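You operate a simulated robot arm through the tools that you are given. There is no shell and no other tool. Be economical: measure what you need, move in short steps, check, and stop when the job is done.

You are at the controls of a simulated robot arm. One attempt, no reset.

JOB
Fetch the mint box from the top of the sorting bench and set it on the tan sheet.

Only the result counts: the job must be done as asked and must still hold three seconds after the hand-in. Knocking over, shifting, dropping, spilling or breaking anything else fails it.

ROBOT AND FRAMES
A 7-joint arm with a two-finger parallel gripper, fixed in place. Base frame: the origin is at the foot of the arm, x ahead of it, y to its left, z up; the work surface is at about z = 0. Readings come in mm, rad, newtons and seconds.
With the tool pointing down near the work surface it reaches from about 240 to 620 mm from the base axis. Its first joint turns from -1.152 to 1.152 rad. Payload 2.6 kg.
Tool frame: the origin (TCP) lies between the finger pads and is the grasp point; the fingertips stand 30 mm ahead of it; z points along the fingers, y is the line along which they close. The gripper opens to 94 mm. The fingers are 28 mm wide and 10 mm thick; the gripper's body (50 by 96 mm) begins 55 mm behind the TCP.
Orientation is that of the tool frame in the base frame, as a unit quaternion [w, x, y, z]. With the fingers straight down and closing along the base's y, the tool's x points along the base's -x, its y along +y and its z along -z.

CONTROLS
- The arm moves only by the tool drive_tool. Its argument "plan" is text: rows parted by semicolons, each of 7 numbers parted by spaces: the closure, from 0 (fully open) to 1 (shut), then the shift along the tool's x, y, z in units of 50 mm (1.0 is 50 mm), then the turn, a rotation vector about the tool's x, y, z in units of 8 degrees (1.0 is 8 degrees). In form: gripper dx dy dz wx wy wz; .... A call has 1 to 20 rows; each row shifts and turns the commanded pose from where the row before left it, along the tool's axes as they then stand. A call with a number of a shift or a turn outside -1 to 1 is refused whole. A row lasts 0.2 s, in which the tool goes at most 50 mm and 0.15 rad; a call with a longer step from one row to the next is refused whole, and so is a gripper value outside its range. Where a pose cannot be reached the arm comes as near as it can. A force on the tool above 40 N (or 10 N above the force at the start of the call, whichever is more), or a blocked arm, ends the call early, and 0.2 s more pass. Each finger travels about 72 mm/s and halts on what it meets, pressing with about 33 N; the grip force reading is that of the motor and also rises with nothing between the fingers. The clock runs only during rows and for 0.2 s after the last one: add rows that do not move to give the fingers time. The reply holds the time, the measured pose of the TCP, the force on the tool along the base axes, the opening and the grip force, in the units named above and with some noise.
- Cameras (640 x 400 px; columns grow to the right, rows downward): "scene" is fixed at [8.6, 423.7, 566.1]; the picture's right is [-0.87, -0.50, 0.00], its down [-0.28, 0.48, -0.83] and it looks along [0.42, -0.72, -0.56] (base axes); focal length 374 px, centre (320, 200). "wrist" rides on the gripper at [-37, 0, -58] in the tool frame; the picture's right is [0.00, -1.00, 0.00], its down [0.97, 0.00, -0.24] and it looks along [0.24, 0.00, 0.97] (tool axes); focal length 218 px, centre (320, 200).
- snapshot(camera): a new picture of that camera. The clock stands still meanwhile.
- pixel_to_xyz(camera, pixels): for up to 12 pixels [column, row] of the newest picture of that camera ("zoom" is the newest enlarged one), the place [x, y, z] in the base frame of the surface seen there, good to about 3 mm, but the place of the scene camera against the robot may be out by one fixed shift of up to 18 mm in any direction. The clock stands still meanwhile.
- inspect(camera, box): a new picture of the part [left, top, right, bottom] of that camera's present view, enlarged. The clock stands still meanwhile.
- hand_in(): hands the job in; it is judged then, once.

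Keep the steps short. Do not move on a guess: measure, check each grasp and each placing, and mend mistakes. In all there are 60 turns and 30 pictures (those below and enlarged ones count). Leave the gripper open and the arm clear of the work at the hand-in unless told otherwise, and finish with a single line.

The tools are called by a JSON object that holds its "api" and its "payload". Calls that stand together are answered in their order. drive_tool: Moves the arm, as the interface text tells. Its arguments: {"type":"object","properties":{"plan":{"type":"string"}},"required":["plan"]} The other tools are called the same way: snapshot (camera) takes a picture; pixel_to_xyz (camera, pixels) gives the place of the surface under pixels of a picture; inspect (camera, box) takes an enlarged picture of a part of a camera's view; hand_in () hands the job in.

At the start:

```text
t: 0.0
tcp_pos: [325.2, -65.4, 236.4]
tool_rot: [0.0, 0.0, 1.0, 0.0]
contact_force: [0.1, -0.1, -0.7]
grip_width: 94.0
grasp_force: 0.1
```

scene: 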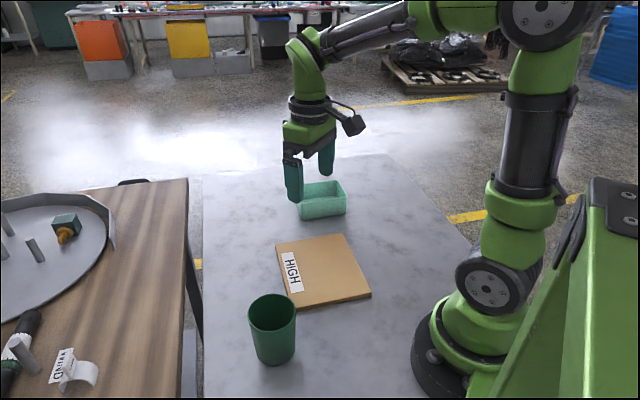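
wrist: 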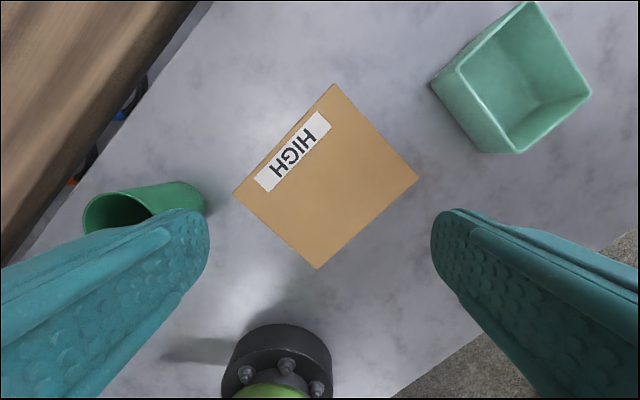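

I see an open mint box at scene (322,200) / wrist (515,80), and the tan sheet at wrist (325,175). I'll measure both from the wrist view, and take a closer look at the scene.

{"api": "pixel_to_xyz", "payload": {"camera": "wrist", "pixels": [[334, 85], [418, 178], [317, 268], [234, 192], [433, 84], [533, 3], [590, 95], [520, 151], [515, 100], [459, 67], [480, 147], [400, 60]]}}

{"api": "inspect", "payload": {"camera": "scene", "box": [230, 130, 410, 320]}}

```text
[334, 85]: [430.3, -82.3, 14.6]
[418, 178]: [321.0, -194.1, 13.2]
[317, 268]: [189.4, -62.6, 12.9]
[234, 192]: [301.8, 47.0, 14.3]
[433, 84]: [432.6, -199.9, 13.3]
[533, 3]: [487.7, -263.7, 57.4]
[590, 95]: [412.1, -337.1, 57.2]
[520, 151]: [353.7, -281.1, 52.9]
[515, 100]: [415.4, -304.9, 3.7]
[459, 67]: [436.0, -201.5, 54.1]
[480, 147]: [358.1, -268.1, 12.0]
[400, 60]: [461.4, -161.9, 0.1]
```

```text
2.11 times, centred on (320, 225) of scene
```

zoom: 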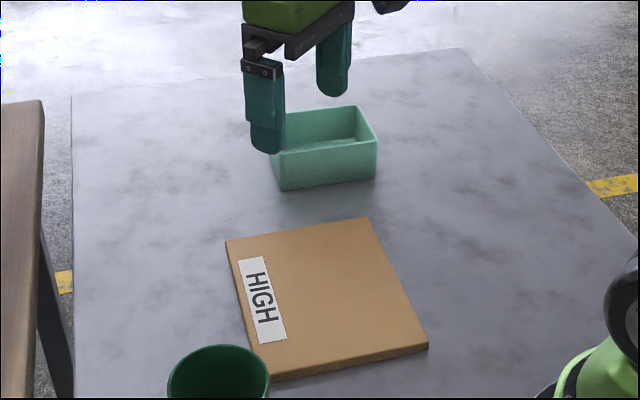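

The mint box rim is about 81 x 110 mm, with its top at z≈56. The sheet is a pad about 14 mm thick, centred near (311,-73). Before choosing, I'll check the left-hand bench for a rival box and look into the box from the wrist.

{"api": "inspect", "payload": {"camera": "scene", "box": [0, 170, 210, 400]}}

{"api": "inspect", "payload": {"camera": "wrist", "box": [410, 0, 620, 170]}}

{"api": "pixel_to_xyz", "payload": {"camera": "scene", "pixels": [[67, 222], [150, 250], [344, 181], [345, 210], [303, 218], [230, 250], [270, 330], [335, 235], [272, 305], [295, 300]]}}

```text
1.74 times, centred on (105, 285) of scene
```

zoom: 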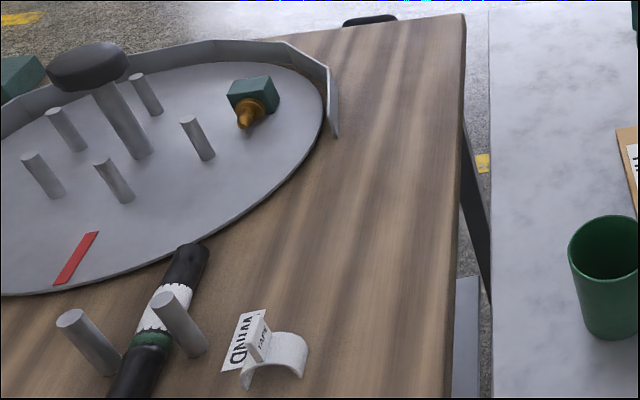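

```text
2.35 times, centred on (515, 85) of wrist
```

zoom: 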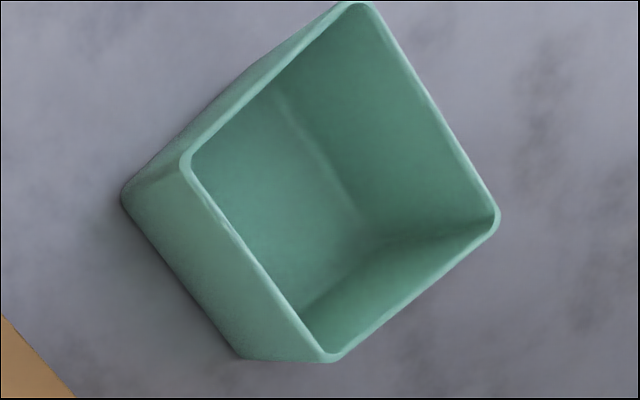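

```text
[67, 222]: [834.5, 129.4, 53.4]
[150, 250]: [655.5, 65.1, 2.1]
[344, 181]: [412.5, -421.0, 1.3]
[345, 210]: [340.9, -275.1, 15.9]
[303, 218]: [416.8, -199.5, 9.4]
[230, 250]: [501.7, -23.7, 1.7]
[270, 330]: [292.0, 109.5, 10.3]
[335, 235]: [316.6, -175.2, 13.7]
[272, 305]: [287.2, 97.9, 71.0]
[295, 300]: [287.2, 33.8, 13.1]
```

There is only one mint box. It is empty, on the grey bench, with its long axis at about 44°. I'll turn the tool +44° in the base frame, staying high, then go above the box centre at about (422,-271).

{"api": "drive_tool", "payload": {"plan": "0 0 0 0 0 0 -0.917; 0 0 0 0 0 0 -0.917; 0 0 0 0 0 0 -0.917; 0 0 0 0 0 0 -0.917; 0 0 0 0 0 0 -0.917; 0 0 0 0 0 0 -0.917; 0 0.243 -0.717 0 0 0 0; 0 0.243 -0.717 0 0 0 0; 0 0.243 -0.717 0 0 0 0; 0 0.243 -0.717 0 0 0 0; 0 0.243 -0.717 0 0 0 0; 0 0.243 -0.717 0 0 0 0; 0 0 0 0 0 0 0; 0 0 0 0 0 0 0"}}

{"api": "snapshot", "payload": {"camera": "wrist"}}

```text
t: 3.0
tcp_pos: [424.2, -271.7, 235.5]
tool_rot: [0.0, -0.374, 0.928, 0.0]
contact_force: [0.1, 0.9, 0.2]
grip_width: 93.9
grasp_force: 0.0
```

```text
24 pictures are left
```

wrist: 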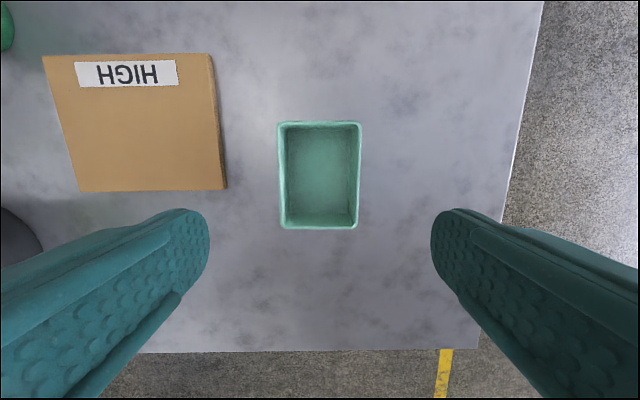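

The box is aligned at wrist (320,175). I'll measure its rim and the sheet corners accurately.

{"api": "pixel_to_xyz", "payload": {"camera": "wrist", "pixels": [[279, 135], [281, 215], [361, 135], [358, 215], [320, 123], [320, 228], [320, 175], [44, 57], [210, 54], [226, 188], [78, 190], [300, 170]]}}

{"api": "inspect", "payload": {"camera": "wrist", "box": [240, 110, 400, 250]}}

```text
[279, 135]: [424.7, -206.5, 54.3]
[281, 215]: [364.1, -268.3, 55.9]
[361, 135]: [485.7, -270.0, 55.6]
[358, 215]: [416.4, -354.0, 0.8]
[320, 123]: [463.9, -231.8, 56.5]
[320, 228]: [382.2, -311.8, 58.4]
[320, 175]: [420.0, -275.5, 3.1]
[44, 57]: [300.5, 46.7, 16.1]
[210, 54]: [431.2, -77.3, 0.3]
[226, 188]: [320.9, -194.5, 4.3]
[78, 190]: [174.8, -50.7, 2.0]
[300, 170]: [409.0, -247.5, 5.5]
```

```text
2.86 times, centred on (320, 180) of wrist
```

zoom: 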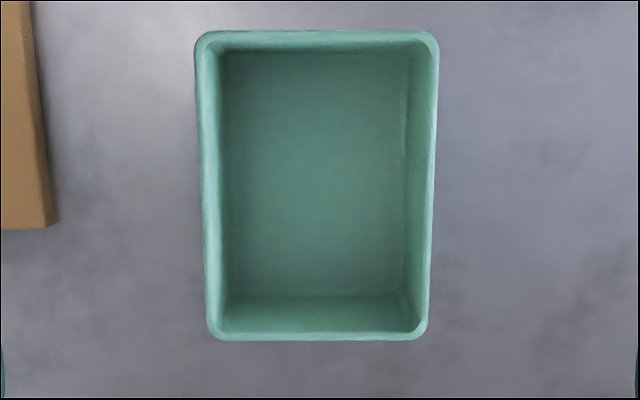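

The rim measures about 88 x 115 mm, too tight for the 94 mm opening. Instead I'll pinch the far long wall (image right, about 42 mm along tool -y), with one finger inside and one outside. I'll half-close, shift 42 mm, go down to z≈110 and check.

{"api": "drive_tool", "payload": {"plan": "0.45 0 -0.42 0 0 0 0; 0.45 0 -0.42 0 0 0 0; 0.45 0 0 0.83 0 0 0; 0.45 0 0 0.83 0 0 0; 0.45 0 0 0.84 0 0 0; 0.45 0 0 0 0 0 0; 0.45 0 0 0 0 0 0"}}

{"api": "snapshot", "payload": {"camera": "wrist"}}

{"api": "snapshot", "payload": {"camera": "scene"}}

```text
t: 4.6
tcp_pos: [450.1, -299.6, 111.5]
tool_rot: [0.0, -0.375, 0.927, 0.0]
contact_force: [0.6, -0.2, -0.8]
grip_width: 51.6
grasp_force: 0.1
```

```text
22 pictures are left
```

wrist: 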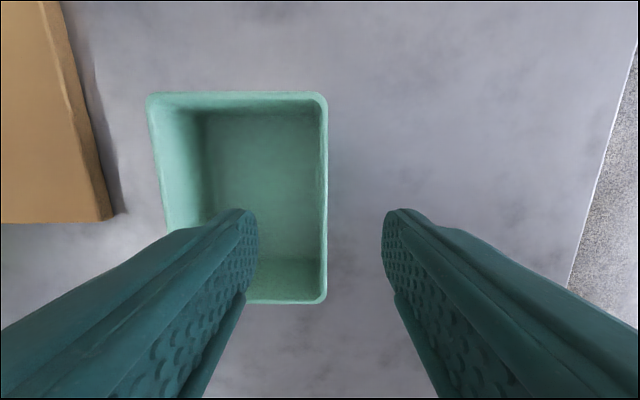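

```text
21 pictures are left
```

scene: 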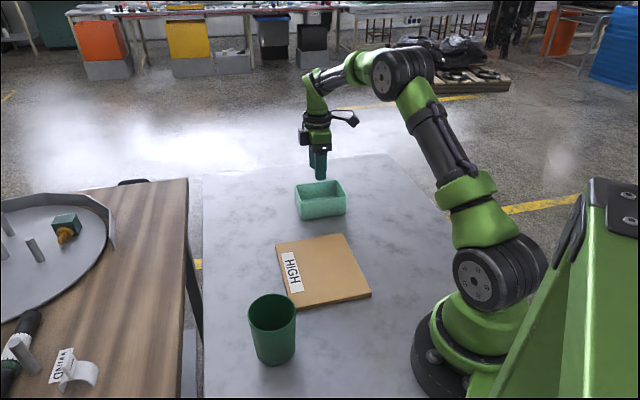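

The wall's top edge is at columns 318–328, midway between the fingers, and mid-length is right. Next I go down about 65 mm to z≈46.

{"api": "drive_tool", "payload": {"plan": "0.45 0 0 0.33 0 0 0; 0.45 0 0 0.33 0 0 0; 0.45 0 0 0.33 0 0 0; 0.45 0 0 0.32 0 0 0; 0.45 0 0 0 0 0 0"}}

{"api": "snapshot", "payload": {"camera": "wrist"}}

```text
t: 5.8
tcp_pos: [451.8, -301.1, 45.9]
tool_rot: [0.0, -0.375, 0.927, 0.0]
contact_force: [0.6, -0.3, -0.3]
grip_width: 51.7
grasp_force: 0.0
```

```text
20 pictures are left
```

wrist: 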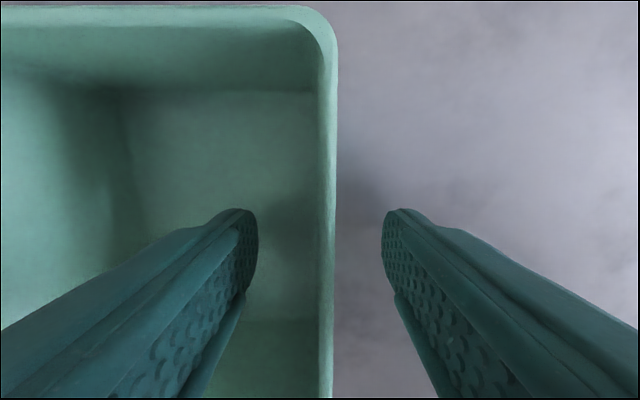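

The fingers straddle the wall without contact; the wall sits about 1.5 mm to tool -y. I'll correct that and close.

{"api": "drive_tool", "payload": {"plan": "0.45 0 -0.03 0 0 0 0; 0.7 0 0 0 0 0 0; 0.9 0 0 0 0 0 0; 1 0 0 0 0 0 0; 1 0 0 0 0 0 0; 1 0 0 0 0 0 0; 1 0 0 0 0 0 0"}}

```text
t: 7.4
tcp_pos: [451.8, -301.3, 45.9]
tool_rot: [0.001, -0.374, 0.927, 0.001]
contact_force: [-0.2, -0.8, 0.0]
grip_width: 7.8
grasp_force: 33.1
```

The fingers are gripping at 7.8 mm and 33 N, a plausible wall thickness. I'll lift slowly by 30 mm and check.

{"api": "drive_tool", "payload": {"plan": "1 0 0 -0.15 0 0 0; 1 0 0 -0.15 0 0 0; 1 0 0 -0.15 0 0 0; 1 0 0 -0.15 0 0 0; 1 0 0 0 0 0 0"}}

{"api": "inspect", "payload": {"camera": "scene", "box": [230, 100, 410, 290]}}

{"api": "snapshot", "payload": {"camera": "wrist"}}

```text
t: 8.6
tcp_pos: [452.1, -303.0, 75.4]
tool_rot: [0.0, -0.377, 0.926, -0.001]
contact_force: [-0.7, -1.3, 0.0]
grip_width: 3.0
grasp_force: 33.0
```

```text
2.11 times, centred on (320, 195) of scene
```

zoom: 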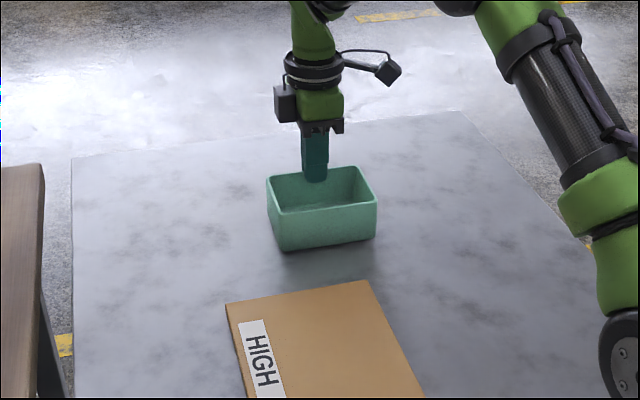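

```text
18 pictures are left
```

wrist: 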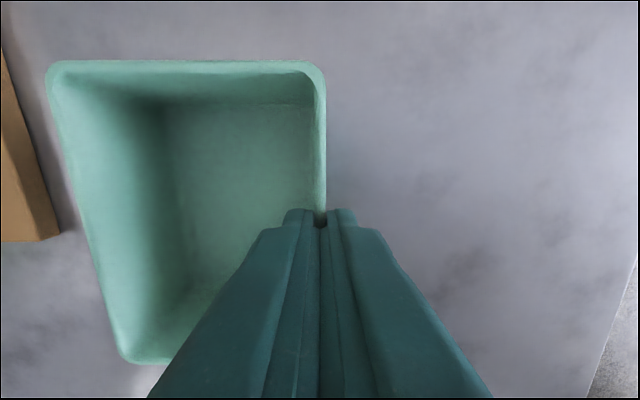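

The box has left the bench, but the grip width fell from 7.8 to 3.0 mm, so something shifted. I'll measure the rim and look closer at the fingers.

{"api": "pixel_to_xyz", "payload": {"camera": "wrist", "pixels": [[50, 72], [75, 170], [100, 270], [122, 345], [185, 64], [320, 80], [322, 140], [321, 190], [240, 160], [135, 362]]}}

{"api": "inspect", "payload": {"camera": "wrist", "box": [260, 150, 380, 240]}}

{"api": "inspect", "payload": {"camera": "scene", "box": [290, 150, 370, 230]}}

```text
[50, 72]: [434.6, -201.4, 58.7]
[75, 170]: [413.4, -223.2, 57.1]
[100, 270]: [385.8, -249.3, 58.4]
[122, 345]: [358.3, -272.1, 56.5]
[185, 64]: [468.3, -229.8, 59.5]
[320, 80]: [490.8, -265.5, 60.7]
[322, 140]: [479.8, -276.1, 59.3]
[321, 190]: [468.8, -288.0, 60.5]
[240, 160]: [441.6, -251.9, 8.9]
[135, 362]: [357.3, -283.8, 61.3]
```

```text
4.44 times, centred on (320, 195) of wrist
```

zoom: 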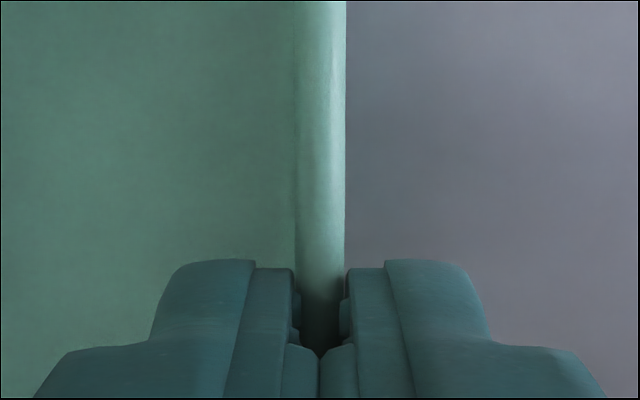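

```text
5.00 times, centred on (330, 190) of scene
```

zoom: 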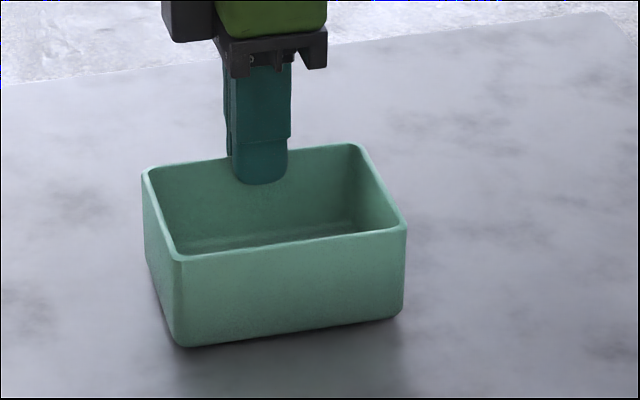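

The rim is still at z≈57–60, so the fingers slid up the wall. That fits walls that lean outwards. I'll measure the slope of the long front face (top against bottom) and the inside of the back wall.

{"api": "pixel_to_xyz", "payload": {"camera": "zoom", "pixels": [[230, 265], [230, 328], [290, 258], [290, 320], [350, 249], [350, 316], [200, 168], [200, 235], [310, 155], [310, 220], [165, 250], [390, 305]]}}

```text
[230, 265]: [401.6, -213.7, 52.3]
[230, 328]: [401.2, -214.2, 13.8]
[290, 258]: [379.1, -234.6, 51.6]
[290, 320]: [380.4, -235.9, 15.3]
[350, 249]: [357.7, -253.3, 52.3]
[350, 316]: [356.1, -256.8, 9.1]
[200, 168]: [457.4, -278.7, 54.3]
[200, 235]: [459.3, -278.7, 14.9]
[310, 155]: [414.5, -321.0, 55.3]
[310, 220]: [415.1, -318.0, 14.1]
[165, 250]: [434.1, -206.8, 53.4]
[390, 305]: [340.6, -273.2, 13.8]
```

The walls measure as nearly vertical, so this slip isn't a lean. I'll hold still for a moment to see whether the grip is static.

{"api": "drive_tool", "payload": {"plan": "1 0 0 0 0 0 0; 1 0 0 0 0 0 0; 1 0 0 0 0 0 0"}}

{"api": "inspect", "payload": {"camera": "scene", "box": [290, 150, 370, 230]}}

```text
t: 9.4
tcp_pos: [452.4, -301.7, 75.6]
tool_rot: [0.0, -0.374, 0.927, 0.0]
contact_force: [0.7, -0.2, 0.3]
grip_width: 3.2
grasp_force: 32.9
```

```text
5.00 times, centred on (330, 190) of scene
```

zoom: 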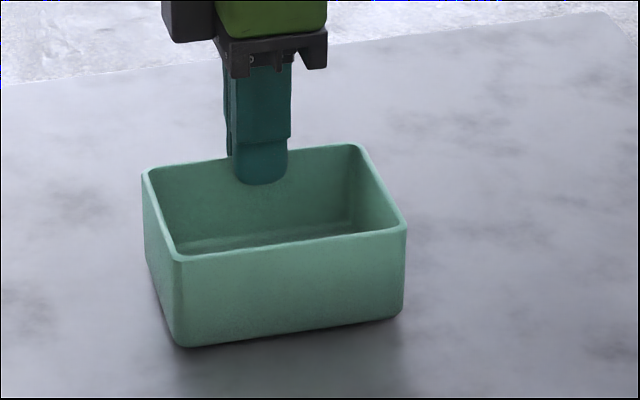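

The grip is static at 3.1 mm now. I'll open gently, lower to z≈62 (tips at ~32), and close again to read the wall thickness at mid-height.

{"api": "drive_tool", "payload": {"plan": "0.9 0 0 0 0 0 0; 0.7 0 0 0 0 0 0; 0.6 0 0 0 0 0 0; 0.6 0 0 0.13 0 0 0; 0.6 0 0 0.14 0 0 0; 0.6 0 0 0 0 0 0"}}

{"api": "snapshot", "payload": {"camera": "wrist"}}

```text
t: 10.8
tcp_pos: [452.5, -300.1, 63.3]
tool_rot: [-0.001, -0.375, 0.927, 0.0]
contact_force: [-0.2, -1.1, 0.7]
grip_width: 37.4
grasp_force: 0.2
```

```text
14 pictures are left
```

wrist: 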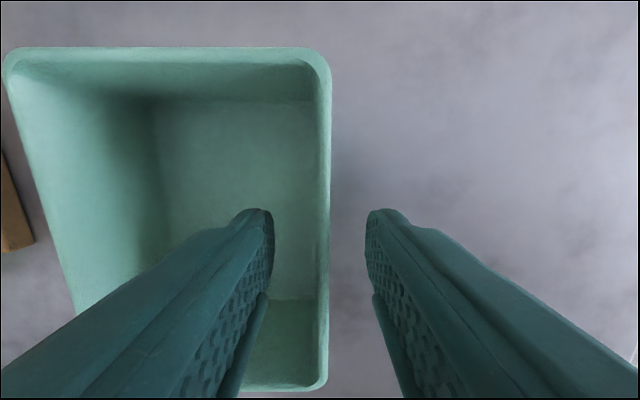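

The box sits flat and the wall is centred. I'll close at mid-height and read the thickness.

{"api": "drive_tool", "payload": {"plan": "0.8 0 0 0 0 0 0; 1 0 0 0 0 0 0; 1 0 0 0 0 0 0; 1 0 0 0 0 0 0; 1 0 0 0 0 0 0"}}

{"api": "drive_tool", "payload": {"plan": "1 0 0 -0.03 0 0 0; 1 0 0 -0.03 0 0 0; 1 0 0 -0.04 0 0 0; 1 0 0 0 0 0 0"}}

```text
t: 12.0
tcp_pos: [452.7, -301.7, 62.2]
tool_rot: [0.0, -0.375, 0.927, 0.001]
contact_force: [0.1, -0.3, 0.7]
grip_width: 3.0
grasp_force: 32.8
```

```text
t: 13.0
tcp_pos: [452.6, -301.4, 66.0]
tool_rot: [0.001, -0.374, 0.927, 0.0]
contact_force: [-0.3, 0.8, -0.1]
grip_width: 2.9
grasp_force: 32.6
```

The width is steady at 3 mm. The earlier 7.8 mm was probably the rounded inner base pushing the fingers off. I'll lift another 15 mm slowly and look.

{"api": "drive_tool", "payload": {"plan": "1 0 0 -0.06 0 0 0; 1 0 0 -0.06 0 0 0; 1 0 0 -0.06 0 0 0; 1 0 0 -0.06 0 0 0; 1 0 0 -0.06 0 0 0; 1 0 0 0 0 0 0"}}

{"api": "inspect", "payload": {"camera": "scene", "box": [290, 150, 370, 230]}}

{"api": "pixel_to_xyz", "payload": {"camera": "zoom", "pixels": [[230, 265], [290, 258], [350, 249], [200, 168], [310, 155], [230, 310]]}}

```text
t: 14.4
tcp_pos: [453.2, -302.0, 82.3]
tool_rot: [0.0, -0.376, 0.927, 0.0]
contact_force: [-1.0, 0.3, -1.8]
grip_width: 3.3
grasp_force: 32.9
```

```text
5.00 times, centred on (330, 190) of scene
```

zoom: 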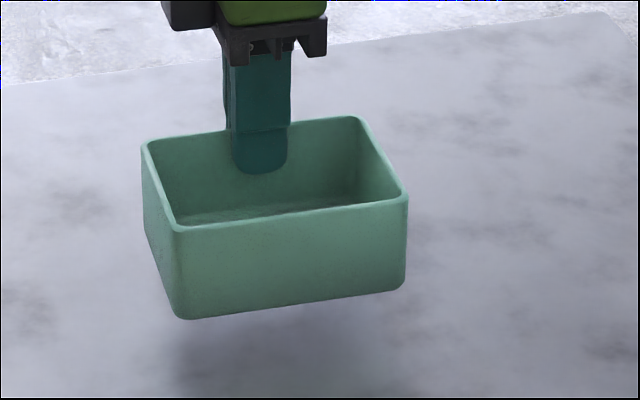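

```text
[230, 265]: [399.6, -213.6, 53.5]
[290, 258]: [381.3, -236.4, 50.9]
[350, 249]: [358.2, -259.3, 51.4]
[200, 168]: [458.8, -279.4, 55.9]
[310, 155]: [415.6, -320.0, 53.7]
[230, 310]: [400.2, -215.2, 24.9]
```

The box is lifted level, about 19 mm up, and the grip is firm. I'll raise it 30 mm more, then carry it gently by (-113, +199) mm so its centre is over the sheet centre (310,-73).

{"api": "drive_tool", "payload": {"plan": "1 0 0 -0.15 0 0 0; 1 0 0 -0.15 0 0 0; 1 0 0 -0.15 0 0 0; 1 0 0 -0.15 0 0 0; 1 -0.04 0.15 0 0 0 0; 1 -0.08 0.3 0 0 0 0; 1 -0.102 0.4 0 0 0 0; 1 -0.115 0.447 0 0 0 0; 1 -0.115 0.447 0 0 0 0; 1 -0.115 0.447 0 0 0 0; 1 -0.115 0.447 0 0 0 0; 1 -0.115 0.447 0 0 0 0; 1 -0.115 0.447 0 0 0 0; 1 -0.115 0.447 0 0 0 0; 1 -0.115 0.447 0 0 0 0; 1 -0.07 0.3 0 0 0 0; 1 -0.04 0.15 0 0 0 0; 1 0 0 0 0 0 0; 1 0 0 0 0 0 0"}}

{"api": "snapshot", "payload": {"camera": "scene"}}

{"api": "snapshot", "payload": {"camera": "wrist"}}

```text
t: 18.4
tcp_pos: [327.7, -82.1, 112.4]
tool_rot: [-0.001, -0.374, 0.927, 0.0]
contact_force: [0.1, -0.3, -0.6]
grip_width: 3.1
grasp_force: 33.0
```

```text
12 pictures are left
```

scene: 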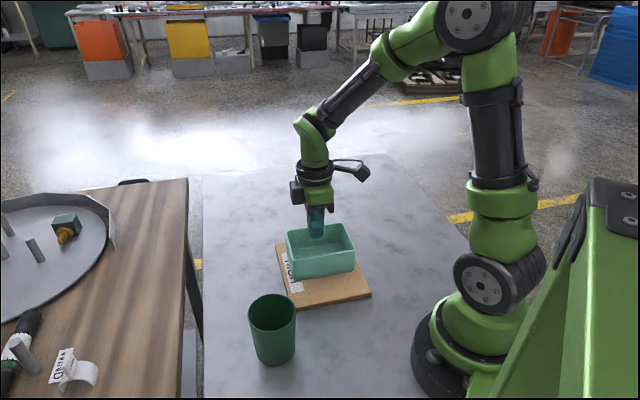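

```text
11 pictures are left
```

wrist: 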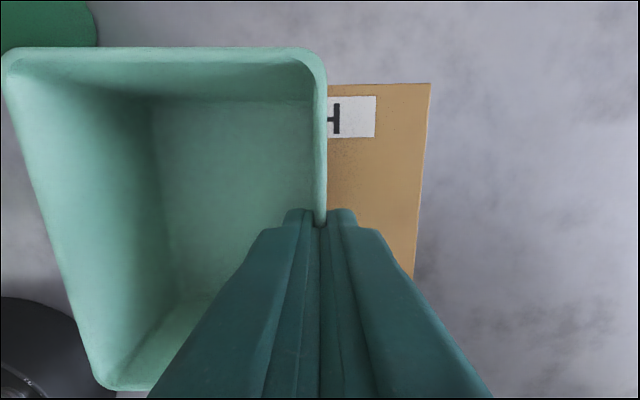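

I overshot by about 24 mm along tool y. I'll check the sheet's visible far corner, then correct back to TCP (340,-103).

{"api": "pixel_to_xyz", "payload": {"camera": "wrist", "pixels": [[428, 88], [412, 270], [185, 50], [180, 388], [324, 120], [20, 70]]}}

{"api": "drive_tool", "payload": {"plan": "1 0.04 -0.15 0 0 0 0; 1 0.04 -0.17 0 0 0 0; 1 0.035 -0.15 0 0 0 0; 1 0 0 0 0 0 0"}}

```text
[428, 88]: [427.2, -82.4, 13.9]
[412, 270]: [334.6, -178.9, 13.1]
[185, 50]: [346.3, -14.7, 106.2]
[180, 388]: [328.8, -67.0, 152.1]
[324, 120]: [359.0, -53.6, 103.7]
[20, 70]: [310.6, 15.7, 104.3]
```

```text
t: 19.4
tcp_pos: [339.7, -103.4, 111.8]
tool_rot: [0.001, -0.375, 0.927, 0.0]
contact_force: [0.0, 0.0, -0.7]
grip_width: 2.9
grasp_force: 33.0
```

The pose is right and the sheet corner agrees with the earlier values. The base should touch at TCP z≈76. I'll lower to about 80 first.

{"api": "drive_tool", "payload": {"plan": "1 0 0 0.15 0 0 0; 1 0 0 0.17 0 0 0; 1 0 0 0.17 0 0 0; 1 0 0 0.13 0 0 0; 1 0 0 0 0 0 0"}}

{"api": "drive_tool", "payload": {"plan": "1 0 0 0.03 0 0 0; 1 0 0 0.03 0 0 0; 1 0 0 0 0 0 0"}}

{"api": "inspect", "payload": {"camera": "scene", "box": [260, 200, 390, 320]}}

```text
t: 20.6
tcp_pos: [340.5, -102.8, 80.1]
tool_rot: [0.0, -0.375, 0.927, 0.0]
contact_force: [0.3, -0.4, -0.7]
grip_width: 3.1
grasp_force: 33.5
```

```text
t: 21.4
tcp_pos: [341.3, -103.2, 78.0]
tool_rot: [0.0, -0.375, 0.927, 0.0]
contact_force: [-0.3, 0.7, -1.3]
grip_width: 3.1
grasp_force: 33.5
```

```text
3.33 times, centred on (325, 260) of scene
```

zoom: 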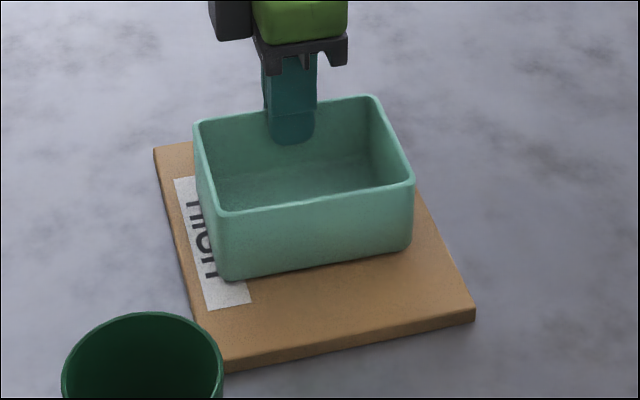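

The box is above the sheet, very close to touching. I'll lower in 1 mm steps and watch the force.

{"api": "drive_tool", "payload": {"plan": "1 0 0 0.02 0 0 0; 1 0 0 0.02 0 0 0; 1 0 0 0 0 0 0"}}

{"api": "drive_tool", "payload": {"plan": "1 0 0 0.02 0 0 0; 1 0 0 0 0 0 0"}}

```text
t: 22.2
tcp_pos: [339.1, -103.0, 73.9]
tool_rot: [0.001, -0.374, 0.927, 0.0]
contact_force: [-1.0, -1.1, -1.0]
grip_width: 3.1
grasp_force: 32.5
```

```text
t: 22.8
tcp_pos: [340.5, -103.3, 74.7]
tool_rot: [0.0, -0.375, 0.927, 0.001]
contact_force: [0.3, -0.9, 2.2]
grip_width: 3.1
grasp_force: 33.2
```

The vertical force turned to +2.2 N, so the box is touching. I'll go one more half-step to confirm.

{"api": "drive_tool", "payload": {"plan": "1 0 0 0.015 0 0 0; 1 0 0 0 0 0 0"}}

```text
t: 23.4
tcp_pos: [340.1, -103.3, 75.3]
tool_rot: [-0.001, -0.375, 0.927, -0.001]
contact_force: [-5.2, 0.8, 18.1]
grip_width: 3.2
grasp_force: 33.1
```

Contact is firm at +18 N. I'll back off 0.75 mm, open to about 40 mm, then rise straight up.

{"api": "drive_tool", "payload": {"plan": "1 0 0 -0.015 0 0 0; 0.95 0 0 0 0 0 0; 0.8 0 0 0 0 0 0; 0.6 0 0 0 0 0 0; 0.6 0 0 0 0 0 0; 0.6 0 0 0 0 0 0"}}

{"api": "snapshot", "payload": {"camera": "wrist"}}

```text
t: 24.8
tcp_pos: [340.9, -103.2, 74.2]
tool_rot: [0.001, -0.375, 0.927, -0.001]
contact_force: [-0.5, 1.1, 0.3]
grip_width: 37.6
grasp_force: 0.0
```

```text
9 pictures are left
```

wrist: 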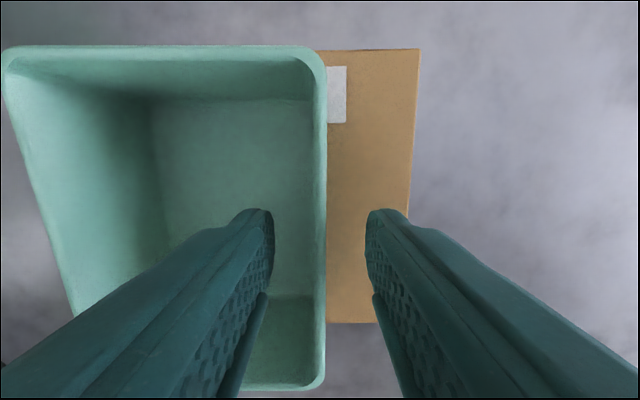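

The fingers are clear on both sides. I'll rise straight up about 130 mm, open fully and check.

{"api": "drive_tool", "payload": {"plan": "0.6 0 0 -0.2 0 0 0; 0.6 0 0 -0.4 0 0 0; 0.6 0 0 -0.5 0 0 0; 0.6 0 0 -0.5 0 0 0; 0.4 0 0 -0.5 0 0 0; 0.2 0 0 -0.5 0 0 0; 0 0 -0.3 0 0 0 0; 0 0 0 0 0 0 0; 0 0 0 0 0 0 0"}}

{"api": "inspect", "payload": {"camera": "scene", "box": [230, 170, 400, 370]}}

{"api": "snapshot", "payload": {"camera": "wrist"}}

```text
t: 26.8
tcp_pos: [350.6, -114.3, 206.4]
tool_rot: [0.0, -0.375, 0.927, 0.0]
contact_force: [-0.6, -0.5, 0.2]
grip_width: 93.9
grasp_force: 0.1
```

```text
2.00 times, centred on (315, 270) of scene
```

zoom: 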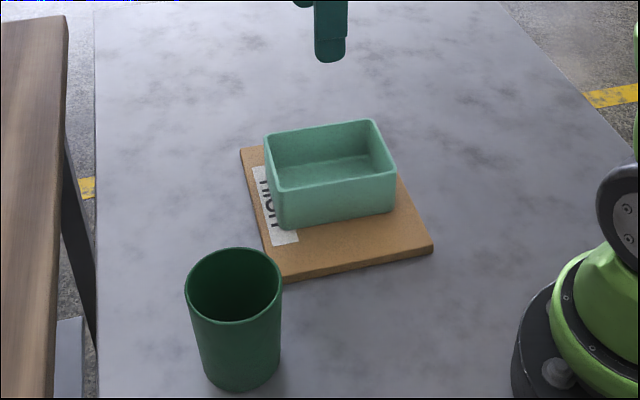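

```text
7 pictures are left
```

wrist: 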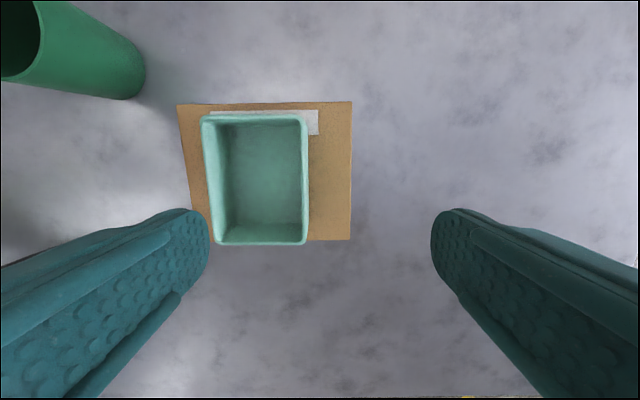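

The box is seated with the arm clear and the cup unmoved. I'll verify its footprint margins against the sheet edges.

{"api": "pixel_to_xyz", "payload": {"camera": "wrist", "pixels": [[255, 117], [255, 242], [207, 150], [305, 180], [340, 104], [340, 238], [180, 107], [350, 180], [212, 240], [304, 240], [203, 120], [305, 118]]}}

```text
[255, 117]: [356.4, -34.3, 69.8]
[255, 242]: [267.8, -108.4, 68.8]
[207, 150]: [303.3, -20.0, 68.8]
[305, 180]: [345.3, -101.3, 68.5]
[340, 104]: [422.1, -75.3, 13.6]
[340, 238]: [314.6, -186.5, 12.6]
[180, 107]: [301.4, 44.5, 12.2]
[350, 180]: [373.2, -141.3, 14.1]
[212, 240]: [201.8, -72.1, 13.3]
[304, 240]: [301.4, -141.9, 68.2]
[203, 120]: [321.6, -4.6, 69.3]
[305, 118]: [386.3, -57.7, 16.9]
```

The margins are about 19–20 mm at both ends, the rim is level at z≈69, the gripper is open and the arm is clear. Handing in.

{"api": "hand_in", "payload": {}}

```text
The job is handed in.
```

The mint box sits flat and roughly centred on the tan sheet, nothing else was disturbed, and the gripper is open and clear.
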